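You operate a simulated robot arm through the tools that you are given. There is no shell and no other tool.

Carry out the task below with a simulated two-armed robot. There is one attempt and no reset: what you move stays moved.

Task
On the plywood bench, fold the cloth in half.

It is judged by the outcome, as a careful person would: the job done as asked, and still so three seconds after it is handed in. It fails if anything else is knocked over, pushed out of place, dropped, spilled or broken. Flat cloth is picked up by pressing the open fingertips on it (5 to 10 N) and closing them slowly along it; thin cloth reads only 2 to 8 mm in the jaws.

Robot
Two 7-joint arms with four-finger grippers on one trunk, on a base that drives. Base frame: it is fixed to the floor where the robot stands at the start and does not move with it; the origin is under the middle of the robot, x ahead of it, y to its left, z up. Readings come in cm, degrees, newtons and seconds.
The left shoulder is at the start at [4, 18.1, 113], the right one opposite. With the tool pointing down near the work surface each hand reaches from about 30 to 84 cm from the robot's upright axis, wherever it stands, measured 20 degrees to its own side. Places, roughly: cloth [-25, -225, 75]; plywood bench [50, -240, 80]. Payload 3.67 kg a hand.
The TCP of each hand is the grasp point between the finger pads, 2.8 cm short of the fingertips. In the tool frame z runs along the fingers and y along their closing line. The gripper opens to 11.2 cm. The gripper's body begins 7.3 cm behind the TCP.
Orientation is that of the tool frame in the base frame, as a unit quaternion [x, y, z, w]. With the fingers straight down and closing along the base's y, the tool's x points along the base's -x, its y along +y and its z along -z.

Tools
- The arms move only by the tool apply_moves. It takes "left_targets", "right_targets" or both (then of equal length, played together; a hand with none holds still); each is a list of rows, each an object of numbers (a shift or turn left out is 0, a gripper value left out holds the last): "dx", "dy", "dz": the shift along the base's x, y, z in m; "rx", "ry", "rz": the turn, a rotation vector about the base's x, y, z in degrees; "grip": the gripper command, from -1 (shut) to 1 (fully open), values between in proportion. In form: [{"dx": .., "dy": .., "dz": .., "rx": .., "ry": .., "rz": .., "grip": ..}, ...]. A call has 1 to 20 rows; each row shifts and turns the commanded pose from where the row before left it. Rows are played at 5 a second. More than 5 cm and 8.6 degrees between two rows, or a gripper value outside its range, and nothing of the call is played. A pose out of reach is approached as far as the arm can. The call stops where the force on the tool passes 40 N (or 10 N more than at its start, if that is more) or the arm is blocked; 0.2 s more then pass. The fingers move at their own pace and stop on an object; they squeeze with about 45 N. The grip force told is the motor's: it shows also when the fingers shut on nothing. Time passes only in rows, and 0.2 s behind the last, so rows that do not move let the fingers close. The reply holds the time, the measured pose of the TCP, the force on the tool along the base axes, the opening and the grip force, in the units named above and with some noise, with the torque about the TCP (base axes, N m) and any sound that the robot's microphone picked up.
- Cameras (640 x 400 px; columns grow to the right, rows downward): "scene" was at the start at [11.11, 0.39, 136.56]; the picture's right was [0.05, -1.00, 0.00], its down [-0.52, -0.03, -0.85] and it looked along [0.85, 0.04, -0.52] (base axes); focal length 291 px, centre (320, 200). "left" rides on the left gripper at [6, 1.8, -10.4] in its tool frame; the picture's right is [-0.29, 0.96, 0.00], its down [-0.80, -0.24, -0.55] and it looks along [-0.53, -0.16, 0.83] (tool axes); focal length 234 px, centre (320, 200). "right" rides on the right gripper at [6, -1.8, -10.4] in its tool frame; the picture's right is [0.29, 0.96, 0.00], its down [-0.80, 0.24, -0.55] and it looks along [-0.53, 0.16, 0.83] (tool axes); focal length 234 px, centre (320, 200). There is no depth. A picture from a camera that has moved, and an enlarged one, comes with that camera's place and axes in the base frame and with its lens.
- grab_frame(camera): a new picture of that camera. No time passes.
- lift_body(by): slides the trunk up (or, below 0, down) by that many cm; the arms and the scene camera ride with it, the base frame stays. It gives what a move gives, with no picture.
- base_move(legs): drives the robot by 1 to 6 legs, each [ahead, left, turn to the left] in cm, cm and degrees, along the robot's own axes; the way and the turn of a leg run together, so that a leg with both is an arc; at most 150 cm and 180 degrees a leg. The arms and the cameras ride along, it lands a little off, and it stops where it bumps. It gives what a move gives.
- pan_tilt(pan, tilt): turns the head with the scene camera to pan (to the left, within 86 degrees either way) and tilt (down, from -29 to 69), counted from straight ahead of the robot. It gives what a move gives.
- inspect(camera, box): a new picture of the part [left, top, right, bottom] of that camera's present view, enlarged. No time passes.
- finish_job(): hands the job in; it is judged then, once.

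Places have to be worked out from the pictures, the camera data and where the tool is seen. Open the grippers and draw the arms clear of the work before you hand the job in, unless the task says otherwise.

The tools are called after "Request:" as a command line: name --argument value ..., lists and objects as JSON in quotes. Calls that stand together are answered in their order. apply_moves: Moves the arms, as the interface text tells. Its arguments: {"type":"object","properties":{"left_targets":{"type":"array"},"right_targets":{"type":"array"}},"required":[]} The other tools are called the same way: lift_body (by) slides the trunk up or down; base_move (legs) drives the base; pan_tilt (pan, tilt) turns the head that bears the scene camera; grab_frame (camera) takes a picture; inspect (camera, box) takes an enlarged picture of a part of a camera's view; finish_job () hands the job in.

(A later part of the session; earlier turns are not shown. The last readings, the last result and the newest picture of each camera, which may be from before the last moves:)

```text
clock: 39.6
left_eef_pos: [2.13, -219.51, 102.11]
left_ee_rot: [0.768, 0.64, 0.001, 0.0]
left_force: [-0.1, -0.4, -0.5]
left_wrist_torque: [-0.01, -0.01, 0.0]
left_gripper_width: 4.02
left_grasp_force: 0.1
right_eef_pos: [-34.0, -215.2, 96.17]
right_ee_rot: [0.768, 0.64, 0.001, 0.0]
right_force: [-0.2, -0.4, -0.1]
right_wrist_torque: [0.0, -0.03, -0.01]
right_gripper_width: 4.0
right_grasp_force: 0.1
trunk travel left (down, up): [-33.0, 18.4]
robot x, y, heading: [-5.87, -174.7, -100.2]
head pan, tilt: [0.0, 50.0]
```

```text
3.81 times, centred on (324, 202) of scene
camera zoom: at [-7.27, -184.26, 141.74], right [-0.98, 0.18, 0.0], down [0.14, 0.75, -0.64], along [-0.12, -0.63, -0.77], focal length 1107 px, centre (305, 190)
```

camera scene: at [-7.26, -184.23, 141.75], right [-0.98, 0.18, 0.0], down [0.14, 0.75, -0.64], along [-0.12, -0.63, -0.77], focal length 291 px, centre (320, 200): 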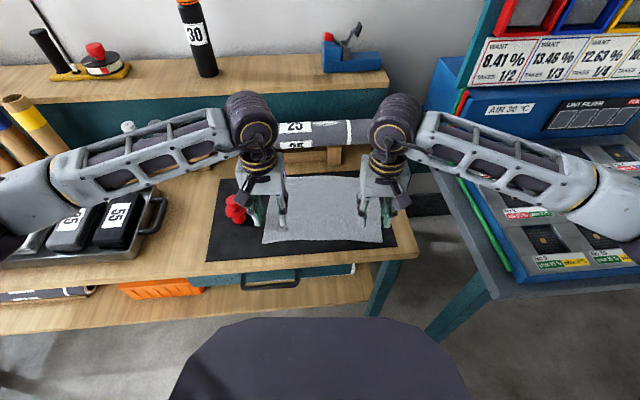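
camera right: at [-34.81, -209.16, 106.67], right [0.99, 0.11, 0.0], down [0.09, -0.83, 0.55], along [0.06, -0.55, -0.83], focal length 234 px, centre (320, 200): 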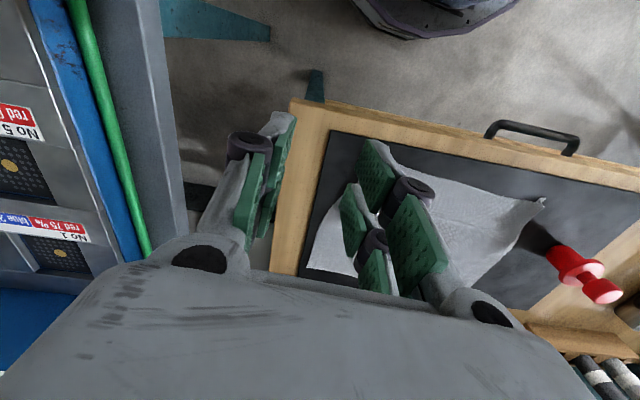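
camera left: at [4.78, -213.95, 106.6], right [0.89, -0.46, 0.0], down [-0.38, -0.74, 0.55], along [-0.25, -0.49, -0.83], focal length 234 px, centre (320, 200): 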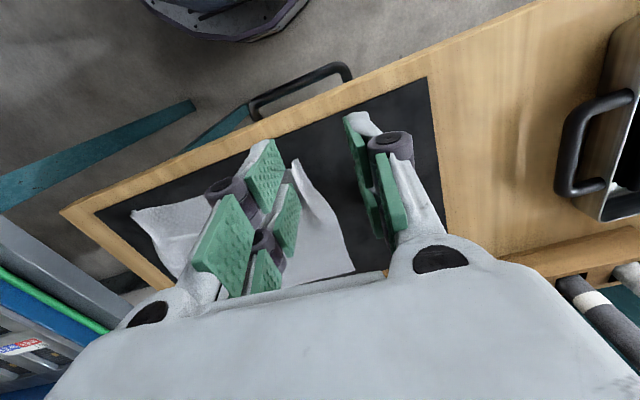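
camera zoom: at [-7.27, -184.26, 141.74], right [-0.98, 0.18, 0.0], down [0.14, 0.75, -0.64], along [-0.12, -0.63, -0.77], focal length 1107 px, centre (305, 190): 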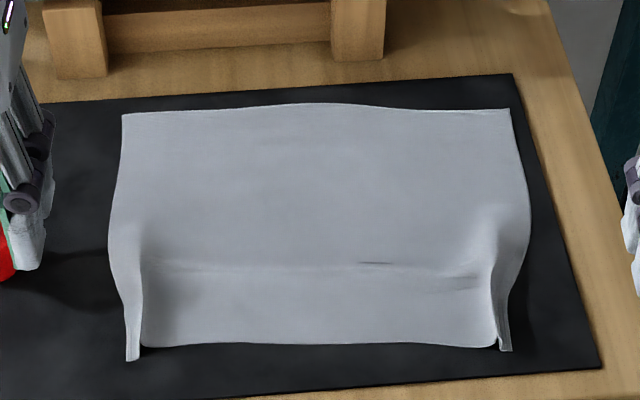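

It holds its shape. I need a closer look at the curled ends from both wrist cameras to understand their shape.

Request:
inspect --camera "left" --box '[240, 100, 400, 300]'

Request:
inspect --camera "right" --box '[280, 120, 600, 320]'

Request:
inspect --camera "scene" --box '[258, 205, 306, 250]'

Request:
inspect --camera "scene" --box '[350, 200, 398, 245]'

```text
2.00 times, centred on (320, 200) of left
camera zoom: at [4.89, -213.99, 112.47], right [0.89, -0.46, 0.0], down [-0.38, -0.74, 0.55], along [-0.25, -0.49, -0.83], focal length 468 px, centre (320, 200)
```

zoom: 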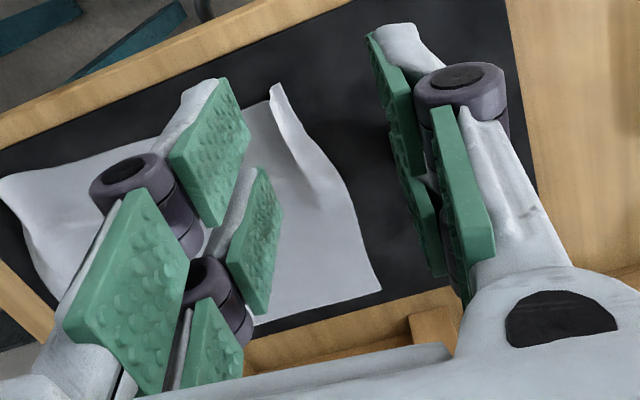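

```text
2.00 times, centred on (440, 220) of right
camera zoom: at [-34.79, -209.01, 106.71], right [0.99, 0.11, 0.0], down [0.09, -0.83, 0.55], along [0.06, -0.55, -0.83], focal length 468 px, centre (80, 160)
```

zoom: 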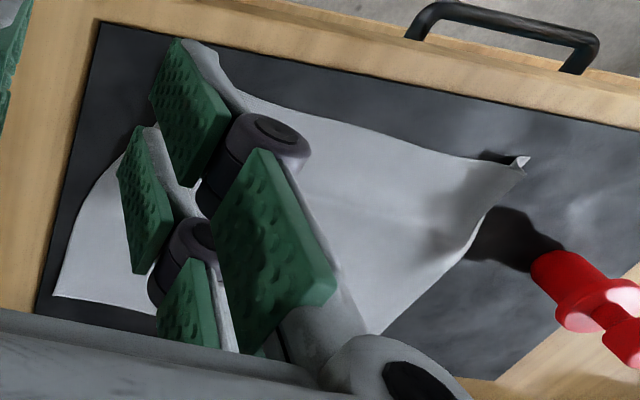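

```text
8.89 times, centred on (282, 228) of scene
camera zoom: at [-7.27, -184.26, 141.74], right [-0.98, 0.18, 0.0], down [0.14, 0.75, -0.64], along [-0.12, -0.63, -0.77], focal length 2583 px, centre (658, -44)
```

zoom: 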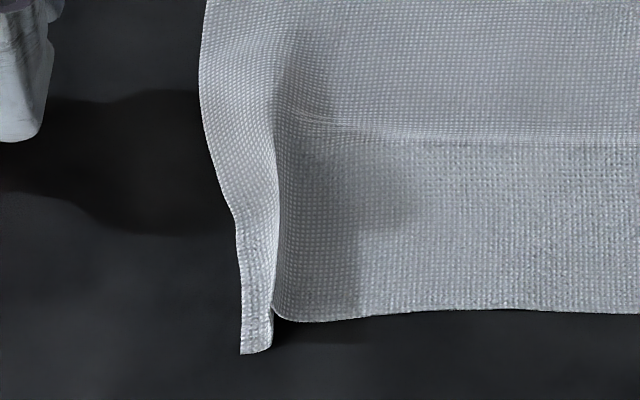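

```text
8.89 times, centred on (374, 222) of scene
camera zoom: at [-7.27, -184.26, 141.74], right [-0.98, 0.18, 0.0], down [0.14, 0.75, -0.64], along [-0.12, -0.63, -0.77], focal length 2583 px, centre (-160, 0)
```

zoom: 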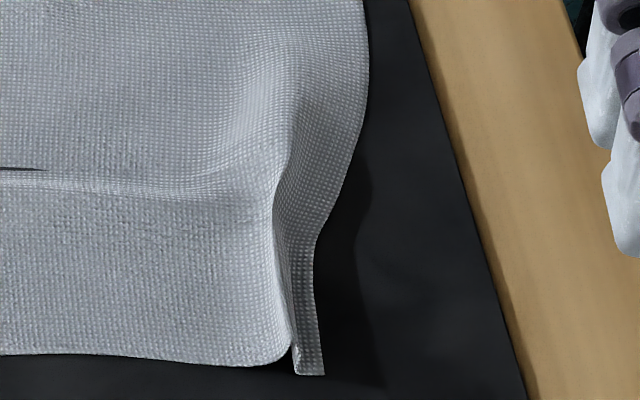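

Each front corner is gathered in a narrow upright ridge with a ~1 cm flap outside it. I'll try smoothing: closed left fingertips lightly pressed onto the ridge/flap, then dragged outward. First position over it.

Request:
apply_moves --left_targets '[{"dx": -0.028, "dy": -0.0305, "grip": -1}, {"dx": -0.028, "dy": -0.0305}, {"dz": -0.04}, {"dz": -0.04}, {"dz": -0.04}, {"dz": -0.035}, {"dz": 0}]'

Request:
inspect --camera "scene" --box '[240, 150, 408, 255]'

Request:
inspect --camera "left" --box '[200, 80, 440, 230]'

```text
clock: 41.2
left_eef_pos: [-3.86, -225.56, 86.72]
left_ee_rot: [0.768, 0.64, 0.0, 0.001]
left_force: [0.1, -0.4, 0.2]
left_wrist_torque: [-0.03, 0.03, 0.01]
left_gripper_width: 0.02
left_grasp_force: 35.9
right_eef_pos: [-33.97, -215.16, 96.21]
right_ee_rot: [0.768, 0.641, 0.0, 0.0]
right_force: [-0.5, -0.6, -0.5]
right_wrist_torque: [0.01, -0.03, -0.03]
right_gripper_width: 4.02
right_grasp_force: 0.1
trunk travel left (down, up): [-33.0, 18.4]
robot x, y, heading: [-5.44, -174.71, -100.6]
head pan, tilt: [0.0, 50.0]
```

```text
3.81 times, centred on (324, 202) of scene
camera zoom: at [-7.31, -184.25, 141.74], right [-0.98, 0.18, 0.0], down [0.14, 0.75, -0.64], along [-0.12, -0.63, -0.77], focal length 1107 px, centre (305, 190)
```

zoom: 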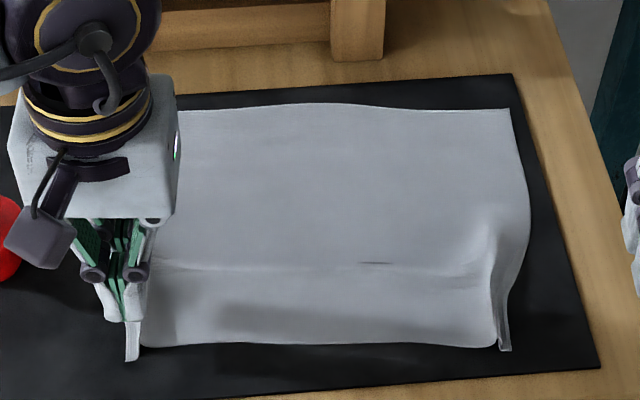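

```text
2.67 times, centred on (320, 155) of left
camera zoom: at [-0.94, -220.11, 97.04], right [0.89, -0.46, 0.0], down [-0.38, -0.74, 0.55], along [-0.25, -0.49, -0.83], focal length 624 px, centre (320, 320)
```

zoom: 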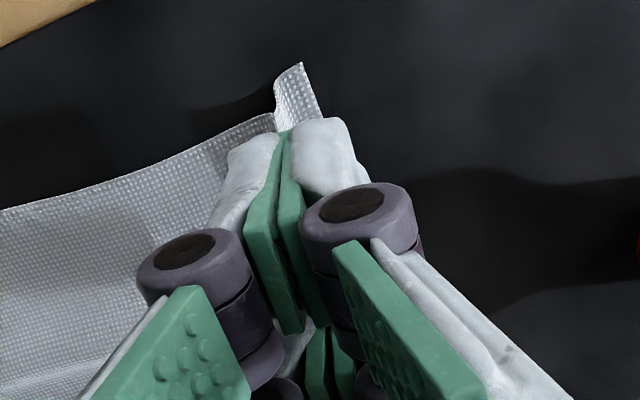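

The fingertips sit right above the ridge. I'll shift 6 mm outward to sit on the flap and press down until light contact.

Request:
apply_moves --left_targets '[{"dx": 0.006, "dy": -0.001}, {"dz": -0.012}, {"dz": -0.008}, {"dz": -0.005}, {"dz": -0.004}, {"dz": -0.002}, {"dz": -0.002}, {"dz": 0}]'

Request:
inspect --camera "left" --box '[200, 80, 440, 230]'

```text
clock: 43.0
left_eef_pos: [-2.93, -225.6, 83.43]
left_ee_rot: [0.768, 0.64, 0.0, 0.0]
left_force: [-0.4, -0.1, 0.2]
left_wrist_torque: [0.01, -0.05, -0.02]
left_gripper_width: 0.0
left_grasp_force: 36.0
right_eef_pos: [-33.96, -215.25, 96.19]
right_ee_rot: [0.769, 0.64, 0.0, 0.0]
right_force: [-0.8, 0.1, -0.5]
right_wrist_torque: [0.0, -0.01, 0.03]
right_gripper_width: 3.99
right_grasp_force: 0.1
trunk travel left (down, up): [-33.0, 18.4]
robot x, y, heading: [-5.55, -174.43, -100.6]
head pan, tilt: [0.0, 50.0]
```

```text
2.67 times, centred on (320, 155) of left
camera zoom: at [-0.16, -220.13, 93.85], right [0.89, -0.46, 0.0], down [-0.38, -0.74, 0.55], along [-0.25, -0.49, -0.83], focal length 624 px, centre (320, 320)
```

zoom: 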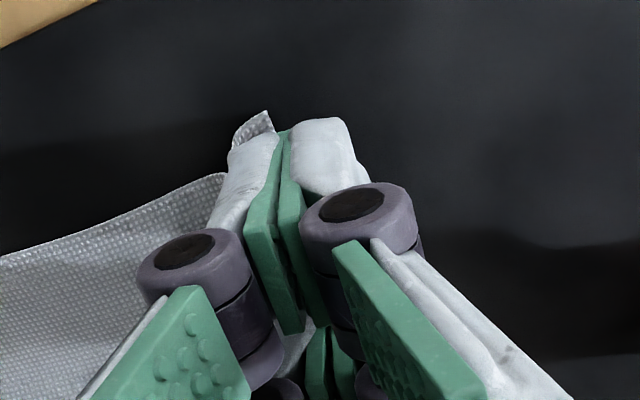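

The corner of the flap is under the inner finger now. Press down another 2–3 mm.

Request:
apply_moves --left_targets '[{"dz": -0.001}, {"dz": -0.001}, {"dz": 0}]'

Request:
apply_moves --left_targets '[{"dz": -0.0005}, {"dz": 0}]'

```text
clock: 43.8
left_eef_pos: [-2.97, -225.68, 83.42]
left_ee_rot: [0.768, 0.64, 0.0, 0.001]
left_force: [-0.4, -0.4, -0.2]
left_wrist_torque: [0.01, -0.04, 0.0]
left_gripper_width: 0.0
left_grasp_force: 35.2
right_eef_pos: [-34.06, -215.23, 96.26]
right_ee_rot: [0.768, 0.64, 0.0, 0.0]
right_force: [-0.9, 0.3, 0.5]
right_wrist_torque: [-0.01, -0.02, 0.01]
right_gripper_width: 3.99
right_grasp_force: 0.1
trunk travel left (down, up): [-33.0, 18.4]
robot x, y, heading: [-5.79, -174.43, -100.1]
head pan, tilt: [0.0, 50.0]
```

```text
clock: 44.4
left_eef_pos: [-3.05, -225.69, 83.19]
left_ee_rot: [0.768, 0.64, 0.0, 0.0]
left_force: [-0.6, -0.3, 0.0]
left_wrist_torque: [0.01, 0.02, -0.04]
left_gripper_width: 0.03
left_grasp_force: 36.1
right_eef_pos: [-34.02, -215.08, 96.07]
right_ee_rot: [0.769, 0.64, -0.001, 0.0]
right_force: [0.5, 0.5, 0.5]
right_wrist_torque: [-0.03, 0.0, 0.02]
right_gripper_width: 3.98
right_grasp_force: 0.0
trunk travel left (down, up): [-33.0, 18.4]
robot x, y, heading: [-5.81, -174.7, -100.3]
head pan, tilt: [0.0, 50.0]
```

Request:
apply_moves --left_targets '[{"dz": -0.0006}, {"dz": 0}]'

Request:
apply_moves --left_targets '[{"dz": -0.0005}, {"dz": 0}]'

```text
clock: 45.0
left_eef_pos: [-2.98, -225.53, 83.18]
left_ee_rot: [0.769, 0.64, -0.001, 0.0]
left_force: [-0.1, 0.2, 0.1]
left_wrist_torque: [0.02, 0.02, 0.04]
left_gripper_width: 0.0
left_grasp_force: 35.5
right_eef_pos: [-34.0, -215.13, 96.23]
right_ee_rot: [0.769, 0.64, 0.0, 0.0]
right_force: [-0.3, 0.7, -0.7]
right_wrist_torque: [0.04, -0.03, 0.01]
right_gripper_width: 4.0
right_grasp_force: 0.0
trunk travel left (down, up): [-33.0, 18.4]
robot x, y, heading: [-5.78, -174.5, -100.4]
head pan, tilt: [0.0, 50.0]
```

```text
clock: 45.6
left_eef_pos: [-3.01, -225.68, 83.14]
left_ee_rot: [0.769, 0.64, 0.0, 0.0]
left_force: [0.8, 0.4, -0.5]
left_wrist_torque: [0.03, 0.01, 0.01]
left_gripper_width: 0.02
left_grasp_force: 35.7
right_eef_pos: [-33.92, -215.18, 96.29]
right_ee_rot: [0.769, 0.64, 0.0, 0.0]
right_force: [-0.7, 0.4, 0.7]
right_wrist_torque: [-0.02, 0.02, 0.02]
right_gripper_width: 3.98
right_grasp_force: 0.0
trunk travel left (down, up): [-33.0, 18.4]
robot x, y, heading: [-5.48, -174.67, -100.2]
head pan, tilt: [0.0, 50.0]
```

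Still no contact force. I forgot to comment on those last two presses: they just continued the slow lowering; I go on another 1 mm in half-millimetre steps.

Request:
apply_moves --left_targets '[{"dz": -0.0005}, {"dz": 0}, {"dz": -0.0005}, {"dz": 0}]'

Request:
inspect --camera "left" --box '[200, 80, 440, 230]'

```text
clock: 46.6
left_eef_pos: [-2.98, -225.74, 82.98]
left_ee_rot: [0.768, 0.64, 0.0, 0.001]
left_force: [0.1, -1.0, -0.8]
left_wrist_torque: [-0.03, 0.03, -0.01]
left_gripper_width: 0.0
left_grasp_force: 35.3
right_eef_pos: [-34.06, -215.17, 96.11]
right_ee_rot: [0.769, 0.64, 0.001, 0.0]
right_force: [0.4, -0.3, -0.2]
right_wrist_torque: [-0.02, 0.0, 0.03]
right_gripper_width: 4.01
right_grasp_force: 0.0
trunk travel left (down, up): [-33.0, 18.4]
robot x, y, heading: [-5.55, -174.9, -100.3]
head pan, tilt: [0.0, 50.0]
```

```text
2.67 times, centred on (320, 155) of left
camera zoom: at [-0.18, -220.17, 93.38], right [0.89, -0.46, 0.0], down [-0.38, -0.74, 0.55], along [-0.25, -0.49, -0.83], focal length 624 px, centre (320, 320)
```

zoom: 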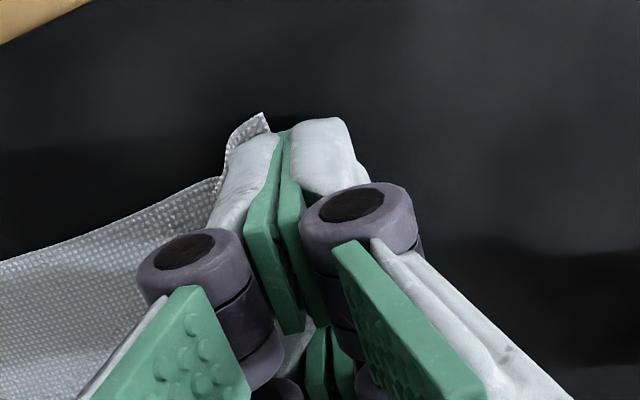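

Request:
apply_moves --left_targets '[{"dz": -0.0005}, {"dz": 0}, {"dz": -0.0005}, {"dz": 0}]'

Request:
apply_moves --left_targets '[{"dz": -0.0005}, {"dz": 0}]'

```text
clock: 47.6
left_eef_pos: [-2.96, -225.72, 83.0]
left_ee_rot: [0.769, 0.64, 0.001, -0.001]
left_force: [0.5, 0.3, 2.4]
left_wrist_torque: [0.0, 0.0, 0.01]
left_gripper_width: 0.01
left_grasp_force: 35.5
right_eef_pos: [-34.03, -215.27, 96.34]
right_ee_rot: [0.768, 0.64, -0.001, 0.0]
right_force: [0.8, 0.0, 0.5]
right_wrist_torque: [0.01, 0.0, 0.01]
right_gripper_width: 3.99
right_grasp_force: 0.1
trunk travel left (down, up): [-33.0, 18.4]
robot x, y, heading: [-5.81, -174.51, -100.5]
head pan, tilt: [0.0, 50.0]
```

```text
clock: 48.2
left_eef_pos: [-3.05, -225.62, 82.9]
left_ee_rot: [0.768, 0.64, -0.001, 0.001]
left_force: [1.5, 0.0, 5.1]
left_wrist_torque: [-0.03, 0.0, 0.01]
left_gripper_width: 0.0
left_grasp_force: 35.7
right_eef_pos: [-33.99, -215.11, 96.21]
right_ee_rot: [0.768, 0.641, 0.0, -0.001]
right_force: [-0.3, -1.0, -0.5]
right_wrist_torque: [0.0, 0.0, -0.04]
right_gripper_width: 3.98
right_grasp_force: 0.1
trunk travel left (down, up): [-33.0, 18.4]
robot x, y, heading: [-5.32, -174.75, -100.3]
head pan, tilt: [0.0, 50.0]
```

About 5 N of pressure. Now drag outward 3 cm along the edge direction.

Request:
apply_moves --left_targets '[{"dx": 0.004, "dy": -0.0007}, {"dx": 0.004, "dy": -0.0007}, {"dx": 0.004, "dy": -0.0007}, {"dx": 0.004, "dy": -0.0007}, {"dx": 0.004, "dy": -0.0007}, {"dx": 0.004, "dy": -0.0007}, {"dx": 0.004, "dy": -0.0007}, {"dz": 0}]'

Request:
inspect --camera "left" --box '[200, 80, 440, 230]'

Request:
inspect --camera "scene" --box '[240, 150, 408, 255]'

```text
clock: 50.0
left_eef_pos: [-0.21, -226.13, 82.94]
left_ee_rot: [0.768, 0.641, 0.001, -0.001]
left_force: [-4.0, 0.2, 7.0]
left_wrist_torque: [0.05, 0.15, 0.03]
left_gripper_width: 0.0
left_grasp_force: 35.2
right_eef_pos: [-34.03, -215.22, 96.2]
right_ee_rot: [0.769, 0.64, 0.0, 0.001]
right_force: [-0.5, 0.8, 0.2]
right_wrist_torque: [-0.02, -0.01, -0.02]
right_gripper_width: 4.0
right_grasp_force: 0.1
trunk travel left (down, up): [-33.0, 18.4]
robot x, y, heading: [-5.58, -174.48, -100.3]
head pan, tilt: [0.0, 50.0]
```

```text
2.67 times, centred on (320, 155) of left
camera zoom: at [2.57, -220.62, 93.28], right [0.89, -0.46, 0.0], down [-0.38, -0.74, 0.55], along [-0.25, -0.49, -0.83], focal length 624 px, centre (320, 320)
```

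zoom: 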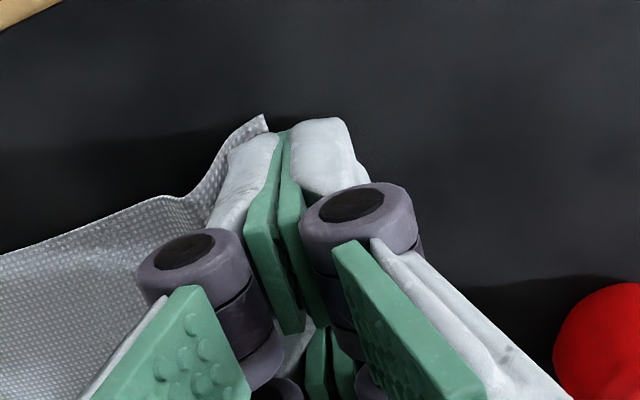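

```text
3.81 times, centred on (324, 202) of scene
camera zoom: at [-7.34, -184.21, 141.75], right [-0.98, 0.18, 0.0], down [0.14, 0.75, -0.64], along [-0.12, -0.63, -0.77], focal length 1107 px, centre (305, 190)
```

zoom: 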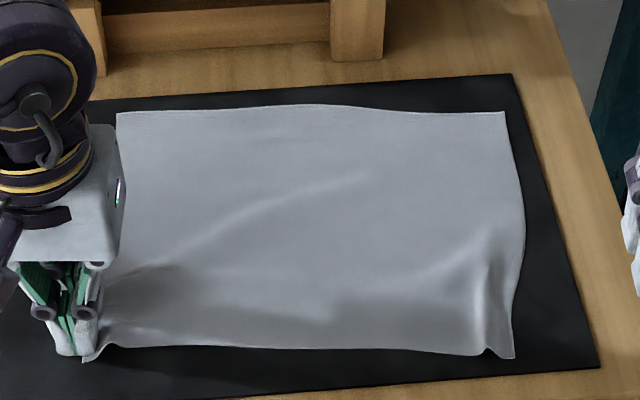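

Dragging works very well: the corner spread out flat. I keep the left hand pressing as an anchor and bring the closed right fingertips over the right corner's flap.

Request:
apply_moves --right_targets '[{"dx": 0.034, "dy": -0.0295, "grip": -1}, {"dx": 0.034, "dy": -0.0295}, {"dz": -0.04}, {"dz": -0.04}, {"dz": -0.03}, {"dz": -0.01}, {"dz": -0.005}, {"dz": 0}]'

Request:
inspect --camera "right" --box '[200, 80, 440, 230]'

Request:
inspect --camera "scene" --box '[240, 150, 408, 255]'

```text
clock: 51.8
left_eef_pos: [-0.15, -226.19, 83.02]
left_ee_rot: [0.768, 0.64, 0.0, 0.001]
left_force: [-1.2, 4.2, 9.7]
left_wrist_torque: [0.11, 0.08, 0.01]
left_gripper_width: 0.0
left_grasp_force: 36.4
right_eef_pos: [-26.92, -220.87, 83.82]
right_ee_rot: [0.768, 0.64, 0.0, -0.001]
right_force: [-0.2, 0.0, 0.1]
right_wrist_torque: [0.01, -0.02, 0.0]
right_gripper_width: 0.02
right_grasp_force: 35.5
trunk travel left (down, up): [-33.0, 18.4]
robot x, y, heading: [-5.56, -174.41, -100.4]
head pan, tilt: [0.0, 50.0]
```

```text
2.67 times, centred on (320, 155) of right
camera zoom: at [-27.69, -214.79, 94.28], right [0.99, 0.11, 0.0], down [0.09, -0.83, 0.55], along [0.06, -0.55, -0.83], focal length 624 px, centre (320, 320)
```

zoom: 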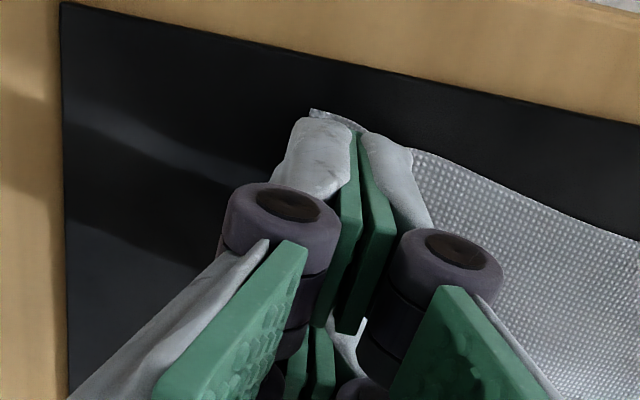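

```text
3.81 times, centred on (324, 202) of scene
camera zoom: at [-7.28, -184.14, 141.75], right [-0.98, 0.18, 0.0], down [0.14, 0.75, -0.64], along [-0.12, -0.63, -0.77], focal length 1107 px, centre (305, 190)
```

zoom: 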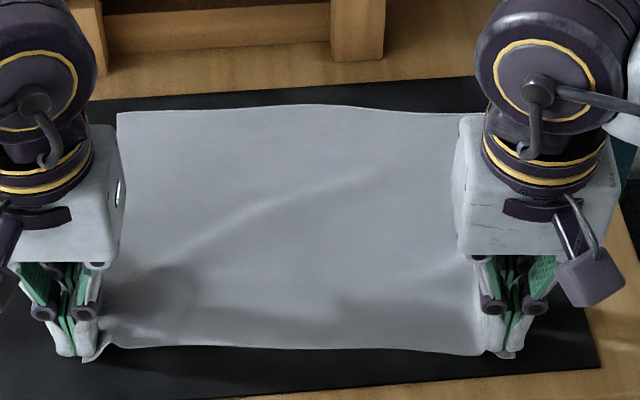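

The right flap is under the outer finger. Lower until a light press.

Request:
apply_moves --right_targets '[{"dz": -0.004}, {"dz": -0.001}, {"dz": -0.001}, {"dz": -0.001}, {"dz": 0}]'

Request:
apply_moves --right_targets '[{"dz": -0.0005}, {"dz": 0}]'

```text
clock: 53.0
left_eef_pos: [-0.21, -226.07, 82.99]
left_ee_rot: [0.768, 0.64, 0.0, 0.0]
left_force: [-0.7, 1.7, 9.2]
left_wrist_torque: [0.05, 0.06, 0.02]
left_gripper_width: 0.0
left_grasp_force: 35.9
right_eef_pos: [-27.1, -220.94, 83.12]
right_ee_rot: [0.768, 0.64, -0.001, 0.001]
right_force: [-0.9, 0.3, 3.4]
right_wrist_torque: [0.03, 0.0, 0.02]
right_gripper_width: 0.01
right_grasp_force: 35.2
trunk travel left (down, up): [-33.0, 18.4]
robot x, y, heading: [-5.69, -174.54, -100.3]
head pan, tilt: [0.0, 50.0]
```

```text
clock: 53.6
left_eef_pos: [-0.22, -226.09, 82.95]
left_ee_rot: [0.768, 0.64, 0.0, 0.001]
left_force: [-1.1, 2.5, 9.9]
left_wrist_torque: [0.05, 0.05, 0.02]
left_gripper_width: 0.01
left_grasp_force: 36.2
right_eef_pos: [-27.19, -221.05, 83.06]
right_ee_rot: [0.768, 0.64, 0.0, 0.0]
right_force: [-0.3, -0.3, 2.2]
right_wrist_torque: [0.04, 0.03, 0.01]
right_gripper_width: 0.0
right_grasp_force: 35.8
trunk travel left (down, up): [-33.0, 18.4]
robot x, y, heading: [-5.38, -174.64, -100.4]
head pan, tilt: [0.0, 50.0]
```

Light contact (2–3 N). One more half-millimetre, then drag outward 2.2 cm.

Request:
apply_moves --right_targets '[{"dz": -0.0006}, {"dx": -0.0035, "dy": 0.0006}, {"dx": -0.0035, "dy": 0.0006}, {"dx": -0.0035, "dy": 0.0006}, {"dx": -0.0035, "dy": 0.0006}, {"dx": -0.0035, "dy": 0.0006}, {"dx": -0.0035, "dy": 0.0006}, {"dz": 0}]'

Request:
inspect --camera "right" --box '[200, 80, 440, 230]'

Request:
inspect --camera "scene" --box '[240, 150, 408, 255]'

```text
clock: 55.4
left_eef_pos: [-0.11, -226.13, 82.94]
left_ee_rot: [0.769, 0.64, 0.0, 0.0]
left_force: [-0.2, 3.0, 10.1]
left_wrist_torque: [0.06, 0.05, -0.03]
left_gripper_width: 0.01
left_grasp_force: 35.6
right_eef_pos: [-29.28, -220.72, 83.12]
right_ee_rot: [0.768, 0.64, 0.0, 0.0]
right_force: [-0.5, -0.1, 0.2]
right_wrist_torque: [0.0, 0.01, 0.0]
right_gripper_width: 0.01
right_grasp_force: 36.0
trunk travel left (down, up): [-33.0, 18.4]
robot x, y, heading: [-5.12, -174.22, -100.7]
head pan, tilt: [0.0, 50.0]
```

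```text
2.67 times, centred on (320, 155) of right
camera zoom: at [-29.95, -214.55, 93.49], right [0.99, 0.11, 0.0], down [0.09, -0.83, 0.55], along [0.06, -0.55, -0.83], focal length 624 px, centre (320, 320)
```

zoom: 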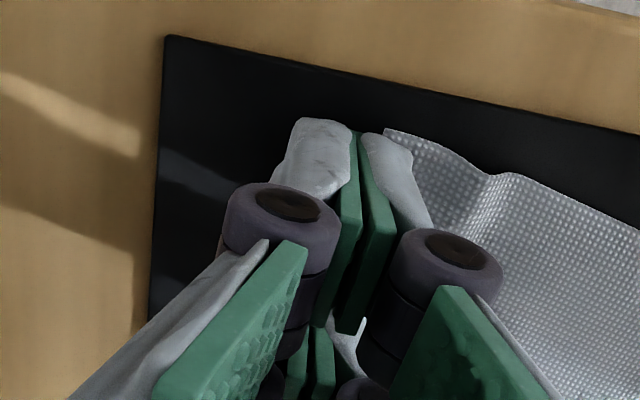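

```text
3.81 times, centred on (324, 202) of scene
camera zoom: at [-7.28, -184.14, 141.75], right [-0.98, 0.18, 0.0], down [0.14, 0.75, -0.64], along [-0.12, -0.63, -0.77], focal length 1107 px, centre (305, 190)
```

zoom: 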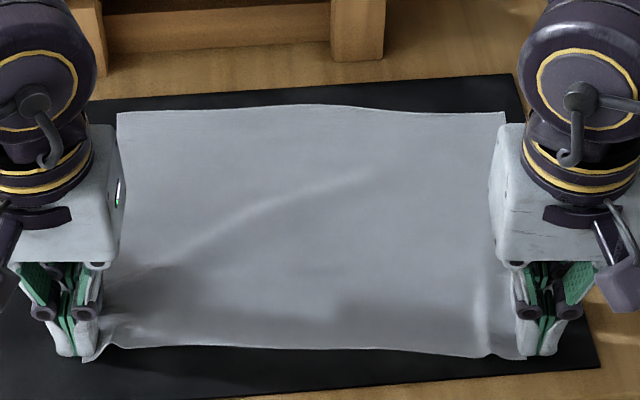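

The flap was pulled out partly before slipping off; a small ridge remains. I'll re-place the right fingertips on the flap, press a bit harder and drag once more.

Request:
apply_moves --right_targets '[{"dz": 0.012}, {"dx": 0.02, "dy": -0.0035}, {"dz": -0.007}, {"dz": -0.004}, {"dz": -0.001}, {"dz": -0.0005}, {"dz": -0.0005}, {"dz": 0}]'

```text
clock: 57.2
left_eef_pos: [-0.28, -226.13, 82.89]
left_ee_rot: [0.768, 0.64, -0.001, 0.001]
left_force: [-0.6, 1.5, 8.3]
left_wrist_torque: [0.06, 0.05, 0.01]
left_gripper_width: 0.0
left_grasp_force: 36.1
right_eef_pos: [-27.28, -220.96, 82.97]
right_ee_rot: [0.768, 0.64, 0.0, 0.001]
right_force: [-0.7, 1.7, 4.0]
right_wrist_torque: [0.03, 0.01, 0.0]
right_gripper_width: 0.0
right_grasp_force: 36.1
trunk travel left (down, up): [-33.0, 18.4]
robot x, y, heading: [-5.2, -174.87, -100.5]
head pan, tilt: [0.0, 50.0]
```

Pressing at 4 N; slightly more pressure, then drag outward again.

Request:
apply_moves --right_targets '[{"dz": -0.0004}, {"dx": -0.003, "dy": 0.0005}, {"dx": -0.003, "dy": 0.0005}, {"dx": -0.003, "dy": 0.0005}, {"dx": -0.003, "dy": 0.0005}, {"dx": -0.003, "dy": 0.0005}, {"dz": 0}]'

Request:
inspect --camera "scene" --box '[240, 150, 408, 255]'

```text
clock: 58.8
left_eef_pos: [-0.18, -226.07, 83.07]
left_ee_rot: [0.768, 0.64, 0.0, 0.0]
left_force: [-4.2, 0.0, 7.2]
left_wrist_torque: [0.06, 0.16, 0.03]
left_gripper_width: 0.0
left_grasp_force: 35.6
right_eef_pos: [-28.66, -220.8, 83.01]
right_ee_rot: [0.767, 0.641, -0.001, 0.002]
right_force: [7.8, -0.5, 10.8]
right_wrist_torque: [0.02, -0.2, -0.04]
right_gripper_width: 0.0
right_grasp_force: 35.8
trunk travel left (down, up): [-33.0, 18.4]
robot x, y, heading: [-5.74, -174.29, -100.5]
head pan, tilt: [0.0, 50.0]
```

```text
3.81 times, centred on (324, 202) of scene
camera zoom: at [-7.2, -184.13, 141.76], right [-0.98, 0.18, 0.0], down [0.14, 0.75, -0.64], along [-0.12, -0.63, -0.77], focal length 1107 px, centre (305, 190)
```

zoom: 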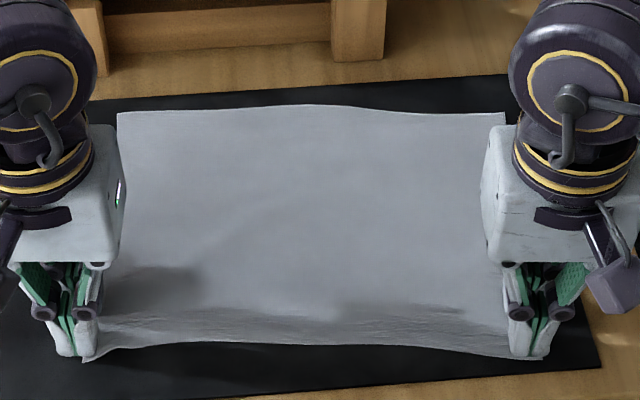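

The cloth is flat and taut again. Now I lift both hands 14 cm straight up and move them over the back edge (BL≈(-3.9,-244.9), BR≈(-33.1,-239.5)), fingers 3.6 cm open.

Request:
apply_moves --left_targets '[{"dz": 0.02}, {"dz": 0.04}, {"dz": 0.04}, {"dz": 0.04}, {"dx": -0.0136, "dy": -0.0358, "grip": -0.357}, {"dx": -0.0136, "dy": -0.0358}, {"dx": -0.0136, "dy": -0.0358}, {"dx": -0.0136, "dy": -0.0358}, {"dx": -0.0136, "dy": -0.0358}, {"dz": 0}]' --right_targets '[{"dz": 0.02}, {"dz": 0.04}, {"dz": 0.04}, {"dz": 0.04}, {"dx": -0.0025, "dy": -0.038, "grip": -0.357}, {"dx": -0.0025, "dy": -0.038}, {"dx": -0.0025, "dy": -0.038}, {"dx": -0.0025, "dy": -0.038}, {"dx": -0.0025, "dy": -0.038}, {"dz": 0}]'

Request:
grab_frame --camera "scene"

Request:
grab_frame --camera "left"

Request:
grab_frame --camera "right"

```text
clock: 61.0
left_eef_pos: [-6.93, -244.13, 97.07]
left_ee_rot: [0.769, 0.64, 0.0, 0.0]
left_force: [0.1, 0.0, 0.4]
left_wrist_torque: [0.04, 0.01, 0.02]
left_gripper_width: 3.6
left_grasp_force: 0.0
right_eef_pos: [-29.65, -239.94, 96.77]
right_ee_rot: [0.768, 0.64, -0.001, 0.001]
right_force: [-1.1, -0.1, 0.4]
right_wrist_torque: [-0.01, -0.03, -0.03]
right_gripper_width: 3.62
right_grasp_force: 0.2
trunk travel left (down, up): [-33.0, 18.4]
robot x, y, heading: [-5.91, -174.78, -100.7]
head pan, tilt: [0.0, 50.0]
```

```text
taken
camera scene: at [-7.25, -184.15, 141.75], right [-0.98, 0.18, 0.0], down [0.14, 0.75, -0.64], along [-0.12, -0.63, -0.77], focal length 291 px, centre (320, 200)
```

scene: 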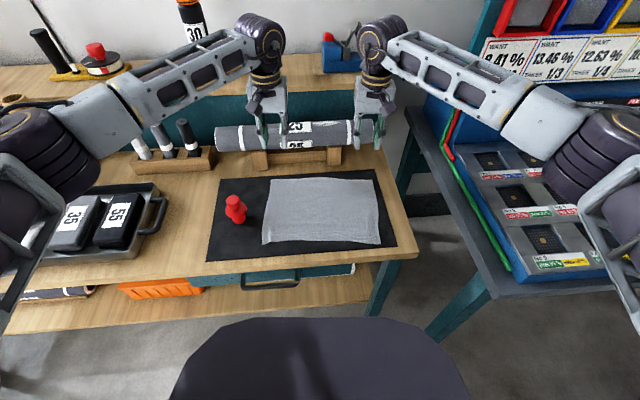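

```text
taken
camera left: at [-3.99, -238.61, 107.29], right [0.89, -0.46, 0.0], down [-0.38, -0.74, 0.55], along [-0.25, -0.49, -0.83], focal length 234 px, centre (320, 200)
```

left: 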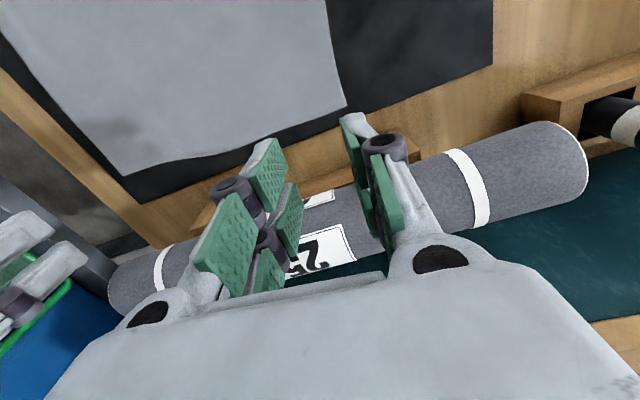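

```text
taken
camera right: at [-30.35, -233.66, 107.22], right [0.99, 0.11, 0.0], down [0.09, -0.83, 0.55], along [0.06, -0.55, -0.83], focal length 234 px, centre (320, 200)
```

right: 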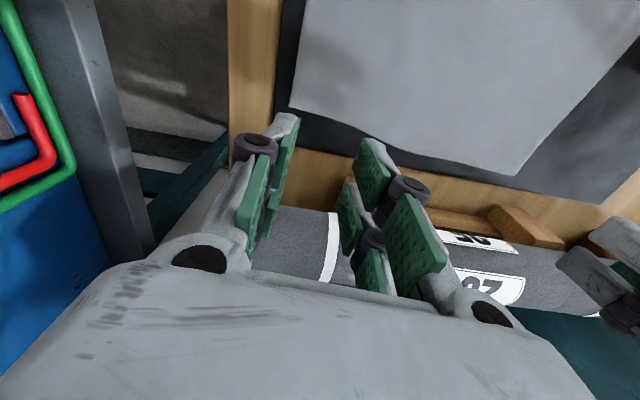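

Corner positions confirmed by the wrist cameras, and the roll's front (≈y -249.6) is about 4 cm behind the grippers. Descend to just above the cloth.

Request:
apply_moves --left_targets '[{"dz": -0.035}, {"dz": -0.035}, {"dz": -0.035}, {"dz": -0.02}, {"dz": -0.009}, {"dz": 0}]' --right_targets '[{"dx": -0.002, "dz": -0.035}, {"dz": -0.035}, {"dz": -0.035}, {"dz": -0.02}, {"dz": -0.006}, {"dz": 0}]'

Request:
inspect --camera "left" --box '[200, 80, 440, 230]'

Request:
inspect --camera "right" --box '[200, 80, 440, 230]'

Request:
inspect --camera "scene" --box '[200, 125, 408, 255]'

```text
clock: 62.4
left_eef_pos: [-7.07, -244.07, 83.4]
left_ee_rot: [0.768, 0.641, 0.0, 0.0]
left_force: [-0.7, 0.1, -0.1]
left_wrist_torque: [-0.01, -0.01, 0.01]
left_gripper_width: 3.62
left_grasp_force: 0.0
right_eef_pos: [-30.22, -239.93, 83.84]
right_ee_rot: [0.768, 0.64, 0.0, 0.0]
right_force: [0.4, 0.4, -0.5]
right_wrist_torque: [-0.03, 0.01, -0.03]
right_gripper_width: 3.61
right_grasp_force: 0.0
trunk travel left (down, up): [-33.0, 18.4]
robot x, y, heading: [-5.49, -174.57, -100.2]
head pan, tilt: [0.0, 50.0]
```

```text
2.67 times, centred on (320, 155) of left
camera zoom: at [-4.12, -238.62, 93.76], right [0.89, -0.46, 0.0], down [-0.38, -0.74, 0.55], along [-0.25, -0.49, -0.83], focal length 624 px, centre (320, 320)
```

zoom: 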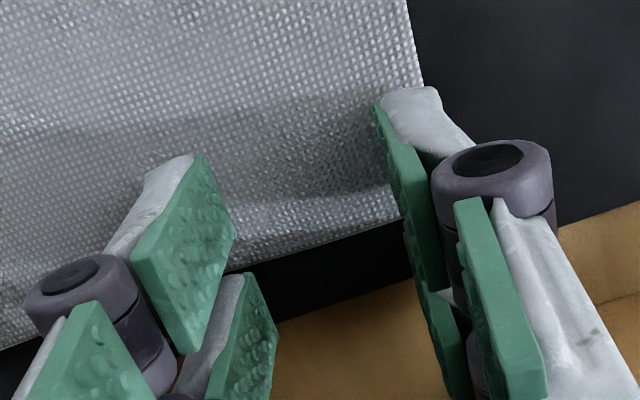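

```text
2.67 times, centred on (320, 155) of right
camera zoom: at [-30.97, -233.75, 94.31], right [0.99, 0.11, 0.0], down [0.09, -0.83, 0.55], along [0.06, -0.55, -0.83], focal length 624 px, centre (320, 320)
```

zoom: 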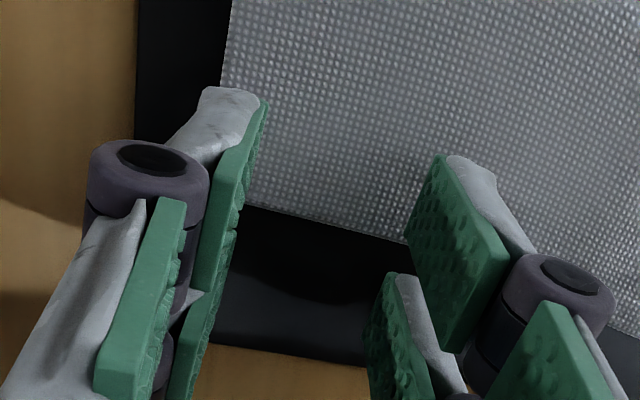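

```text
3.08 times, centred on (304, 190) of scene
camera zoom: at [-7.29, -184.29, 141.74], right [-0.98, 0.18, 0.0], down [0.14, 0.75, -0.64], along [-0.12, -0.63, -0.77], focal length 894 px, centre (369, 231)
```

zoom: 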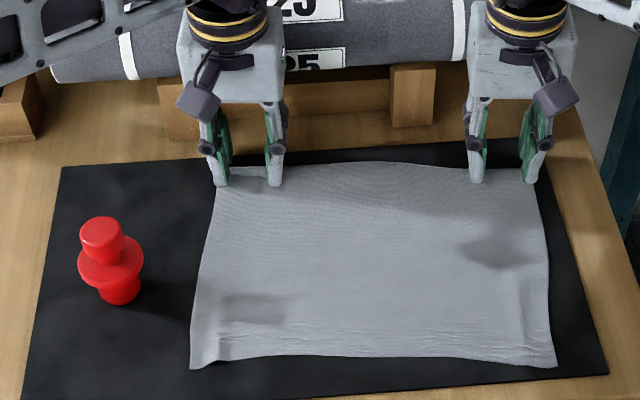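

The view shows the pads ending about 0.5 cm short of the back edge (left) and nearly at it (right). I shift them back 5 mm and 3 mm and lower to contact.

Request:
apply_moves --left_targets '[{"dx": -0.001, "dy": -0.005}, {"dz": -0.0005}, {"dz": -0.0005}, {"dz": 0}]' --right_targets '[{"dx": -0.0006, "dy": -0.003}, {"dz": -0.003}, {"dz": -0.002}, {"dz": 0}]'

Request:
apply_moves --left_targets '[{"dz": -0.001}, {"dz": 0}]' --right_targets '[{"dz": -0.001}, {"dz": 0}]'

```text
clock: 63.4
left_eef_pos: [-6.97, -244.63, 83.39]
left_ee_rot: [0.769, 0.64, 0.001, 0.001]
left_force: [-0.5, -0.3, -0.4]
left_wrist_torque: [0.01, 0.02, 0.0]
left_gripper_width: 3.63
left_grasp_force: 0.1
right_eef_pos: [-30.33, -240.24, 83.26]
right_ee_rot: [0.769, 0.639, 0.0, 0.0]
right_force: [-0.2, 0.0, 0.5]
right_wrist_torque: [-0.04, 0.03, 0.03]
right_gripper_width: 3.61
right_grasp_force: 0.0
trunk travel left (down, up): [-33.0, 18.4]
robot x, y, heading: [-5.35, -174.44, -100.5]
head pan, tilt: [0.0, 50.0]
```

```text
clock: 64.0
left_eef_pos: [-7.11, -244.69, 83.46]
left_ee_rot: [0.768, 0.64, -0.001, 0.0]
left_force: [0.0, 1.0, -0.1]
left_wrist_torque: [0.0, 0.0, -0.02]
left_gripper_width: 3.6
left_grasp_force: 0.0
right_eef_pos: [-30.26, -240.18, 83.27]
right_ee_rot: [0.768, 0.64, 0.0, 0.001]
right_force: [1.1, -1.5, 0.1]
right_wrist_torque: [-0.02, 0.02, -0.03]
right_gripper_width: 3.62
right_grasp_force: 0.1
trunk travel left (down, up): [-33.0, 18.4]
robot x, y, heading: [-5.7, -174.82, -100.4]
head pan, tilt: [0.0, 50.0]
```

No contact yet; continue lowering by millimetre.

Request:
apply_moves --left_targets '[{"dz": -0.001}, {"dz": 0}]' --right_targets '[{"dz": -0.0007}, {"dz": 0}]'

Request:
apply_moves --left_targets '[{"dz": -0.0005}, {"dz": 0}]' --right_targets '[{"dz": -0.0005}, {"dz": 0}]'

```text
clock: 64.6
left_eef_pos: [-7.02, -244.57, 83.22]
left_ee_rot: [0.768, 0.64, 0.0, 0.0]
left_force: [0.4, -0.6, 0.3]
left_wrist_torque: [-0.03, 0.02, 0.01]
left_gripper_width: 3.59
left_grasp_force: 0.1
right_eef_pos: [-30.22, -240.07, 83.24]
right_ee_rot: [0.768, 0.64, 0.0, 0.0]
right_force: [1.0, -0.2, 7.4]
right_wrist_torque: [0.13, 0.02, -0.02]
right_gripper_width: 3.61
right_grasp_force: 0.1
trunk travel left (down, up): [-33.0, 18.4]
robot x, y, heading: [-5.61, -174.26, -100.3]
head pan, tilt: [0.0, 50.0]
```

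```text
clock: 65.2
left_eef_pos: [-7.12, -244.62, 83.18]
left_ee_rot: [0.768, 0.64, 0.001, 0.0]
left_force: [-1.0, 0.4, -0.3]
left_wrist_torque: [0.0, 0.0, 0.01]
left_gripper_width: 3.6
left_grasp_force: 0.1
right_eef_pos: [-30.23, -240.15, 83.05]
right_ee_rot: [0.768, 0.641, -0.001, 0.001]
right_force: [-1.8, -2.1, 11.3]
right_wrist_torque: [0.09, 0.14, 0.09]
right_gripper_width: 3.66
right_grasp_force: 0.9
trunk travel left (down, up): [-33.0, 18.4]
robot x, y, heading: [-6.01, -174.81, -100.5]
head pan, tilt: [0.0, 50.0]
```

Right is pressing at 11 N (ease slightly); left still needs to come down.

Request:
apply_moves --left_targets '[{"dz": -0.0006}, {"dz": 0}]' --right_targets '[{"dz": 0.0002}, {"dz": 0}]'

Request:
apply_moves --left_targets '[{"dz": -0.0004}, {"dz": 0}]'

```text
clock: 65.8
left_eef_pos: [-7.14, -244.54, 83.18]
left_ee_rot: [0.768, 0.64, 0.0, 0.0]
left_force: [1.3, 0.8, 3.3]
left_wrist_torque: [0.07, -0.05, 0.0]
left_gripper_width: 3.59
left_grasp_force: 0.3
right_eef_pos: [-30.23, -240.18, 83.3]
right_ee_rot: [0.768, 0.64, -0.001, 0.001]
right_force: [-2.5, -5.4, 10.4]
right_wrist_torque: [-0.01, 0.21, 0.15]
right_gripper_width: 3.68
right_grasp_force: 0.6
trunk travel left (down, up): [-33.0, 18.4]
robot x, y, heading: [-5.29, -174.81, -100.5]
head pan, tilt: [0.0, 50.0]
```

```text
clock: 66.4
left_eef_pos: [-7.22, -244.47, 83.16]
left_ee_rot: [0.768, 0.64, 0.0, 0.001]
left_force: [1.9, -0.6, 7.7]
left_wrist_torque: [0.07, -0.12, -0.08]
left_gripper_width: 3.64
left_grasp_force: 0.2
right_eef_pos: [-30.17, -240.11, 83.02]
right_ee_rot: [0.768, 0.64, -0.001, 0.0]
right_force: [-2.9, -5.6, 11.1]
right_wrist_torque: [0.06, 0.21, 0.09]
right_gripper_width: 3.7
right_grasp_force: 0.6
trunk travel left (down, up): [-33.0, 18.4]
robot x, y, heading: [-5.48, -175.03, -100.7]
head pan, tilt: [0.0, 50.0]
```

Left 8 N, right 11 N. Close slowly, easing the right up slightly as I go.

Request:
apply_moves --left_targets '[{"grip": -0.4}, {"grip": -0.44}, {"grip": -0.48}, {"grip": -0.52}, {"grip": -0.56}, {"grip": -0.6}, {"grip": -0.64}, {"grip": -0.64}]' --right_targets '[{"dz": 0.0002, "grip": -0.4}, {"grip": -0.44}, {"grip": -0.48}, {"grip": -0.52, "dz": 0.0002}, {"grip": -0.56}, {"grip": -0.6}, {"grip": -0.64}, {"grip": -0.64}]'

Request:
inspect --camera "scene" --box '[200, 125, 408, 255]'

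```text
clock: 68.2
left_eef_pos: [-7.08, -244.39, 83.15]
left_ee_rot: [0.768, 0.64, 0.0, 0.0]
left_force: [1.5, 0.1, 13.9]
left_wrist_torque: [0.18, -0.13, 0.02]
left_gripper_width: 1.96
left_grasp_force: 0.1
right_eef_pos: [-30.19, -239.99, 83.14]
right_ee_rot: [0.768, 0.64, 0.0, 0.0]
right_force: [-0.2, 0.2, 1.3]
right_wrist_torque: [0.03, -0.03, -0.01]
right_gripper_width: 1.96
right_grasp_force: 0.1
trunk travel left (down, up): [-33.0, 18.4]
robot x, y, heading: [-5.52, -174.57, -100.6]
head pan, tilt: [0.0, 50.0]
```

```text
3.08 times, centred on (304, 190) of scene
camera zoom: at [-7.25, -184.1, 141.75], right [-0.98, 0.18, 0.0], down [0.14, 0.75, -0.64], along [-0.12, -0.63, -0.77], focal length 894 px, centre (369, 231)
```

zoom: 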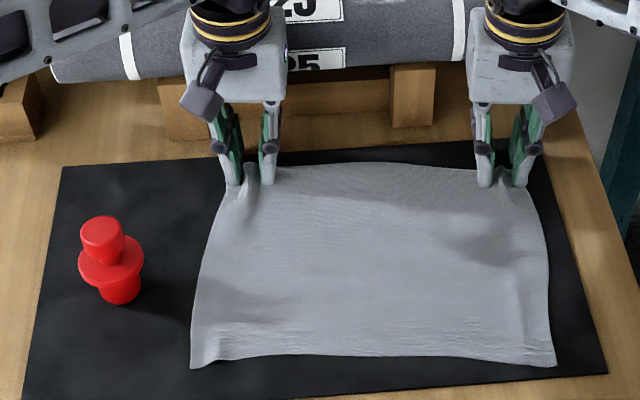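

Ridges are forming at both hands; the right has gone light (1 N), so lower it 0.4 mm and continue closing.

Request:
apply_moves --left_targets '[{"dz": 0.0002}, {"grip": -0.68}, {"grip": -0.72}, {"grip": -0.76}, {"grip": -0.8}, {"grip": -0.85}, {"grip": -0.9}, {"grip": -0.95}, {"grip": -1}, {"grip": -1}, {"grip": -1}]' --right_targets '[{"dz": -0.0004}, {"grip": -0.68}, {"grip": -0.72}, {"grip": -0.76}, {"grip": -0.8}, {"grip": -0.85}, {"grip": -0.9}, {"grip": -0.95}, {"grip": -1}, {"grip": -1}, {"grip": -1}]'

Request:
inspect --camera "scene" --box '[200, 125, 408, 255]'

Request:
inspect --camera "left" --box '[200, 80, 440, 230]'

Request:
inspect --camera "right" --box '[200, 80, 440, 230]'

```text
clock: 70.6
left_eef_pos: [-7.3, -244.55, 83.1]
left_ee_rot: [0.768, 0.641, 0.001, 0.0]
left_force: [-2.9, 0.8, 0.5]
left_wrist_torque: [0.0, 0.12, 0.06]
left_gripper_width: 0.23
left_grasp_force: 37.8
right_eef_pos: [-30.16, -240.2, 83.07]
right_ee_rot: [0.767, 0.641, 0.0, 0.001]
right_force: [3.9, -0.7, 1.2]
right_wrist_torque: [-0.04, -0.16, -0.07]
right_gripper_width: 0.22
right_grasp_force: 38.9
trunk travel left (down, up): [-33.0, 18.4]
robot x, y, heading: [-5.75, -174.76, -100.3]
head pan, tilt: [0.0, 50.0]
```

```text
3.08 times, centred on (304, 190) of scene
camera zoom: at [-7.26, -184.26, 141.74], right [-0.98, 0.18, 0.0], down [0.14, 0.75, -0.64], along [-0.12, -0.63, -0.77], focal length 894 px, centre (369, 231)
```

zoom: 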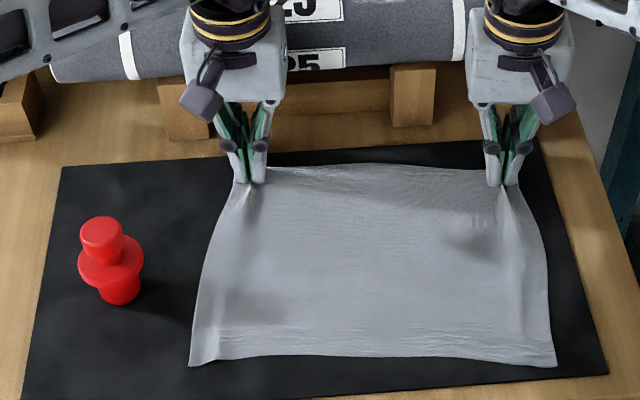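

```text
2.67 times, centred on (320, 155) of left
camera zoom: at [-4.33, -239.11, 93.47], right [0.89, -0.46, 0.0], down [-0.38, -0.74, 0.55], along [-0.25, -0.49, -0.83], focal length 624 px, centre (320, 320)
```

zoom: 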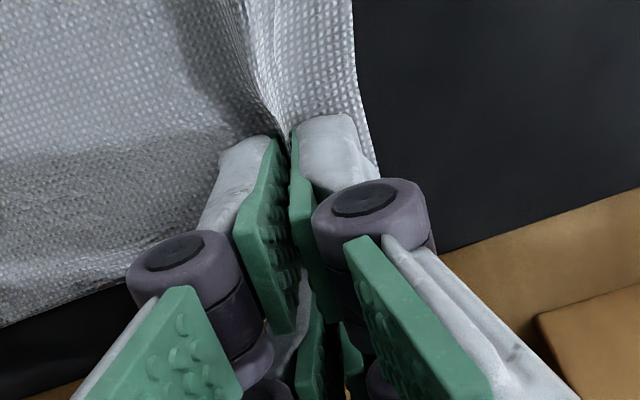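

```text
2.67 times, centred on (320, 155) of right
camera zoom: at [-30.94, -233.94, 93.53], right [0.99, 0.11, 0.0], down [0.09, -0.83, 0.55], along [0.06, -0.55, -0.83], focal length 624 px, centre (320, 320)
```

zoom: 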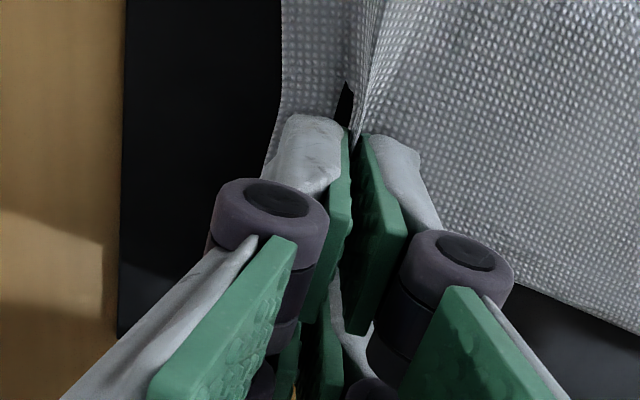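

Both jaws now read 2.2 mm with cloth visibly pinched at the back edge. I lift 2 cm while easing the hands 2 mm toward each other to relieve the tension.

Request:
apply_moves --left_targets '[{"dz": 0.005, "dx": -0.001}, {"dz": 0.007, "dx": -0.001}, {"dz": 0.008}, {"dz": 0}]' --right_targets '[{"dz": 0.005, "dx": 0.001}, {"dz": 0.007, "dx": 0.001}, {"dz": 0.008}, {"dz": 0}]'

Request:
inspect --camera "scene" --box '[200, 125, 408, 255]'

```text
clock: 71.6
left_eef_pos: [-7.38, -244.61, 85.01]
left_ee_rot: [0.767, 0.641, 0.0, 0.0]
left_force: [-0.5, -0.4, -1.8]
left_wrist_torque: [0.02, 0.0, 0.05]
left_gripper_width: 0.39
left_grasp_force: 44.6
right_eef_pos: [-30.01, -240.13, 85.11]
right_ee_rot: [0.768, 0.641, 0.0, 0.0]
right_force: [0.6, 0.4, 2.8]
right_wrist_torque: [0.01, -0.01, 0.01]
right_gripper_width: 0.12
right_grasp_force: 39.0
trunk travel left (down, up): [-33.0, 18.4]
robot x, y, heading: [-5.53, -174.61, -100.7]
head pan, tilt: [0.0, 50.0]
```

```text
3.08 times, centred on (304, 190) of scene
camera zoom: at [-7.28, -184.26, 141.74], right [-0.98, 0.18, 0.0], down [0.14, 0.75, -0.64], along [-0.12, -0.63, -0.77], focal length 894 px, centre (369, 231)
```

zoom: 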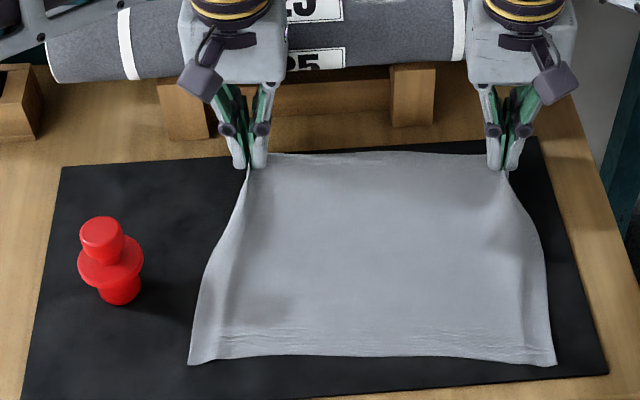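

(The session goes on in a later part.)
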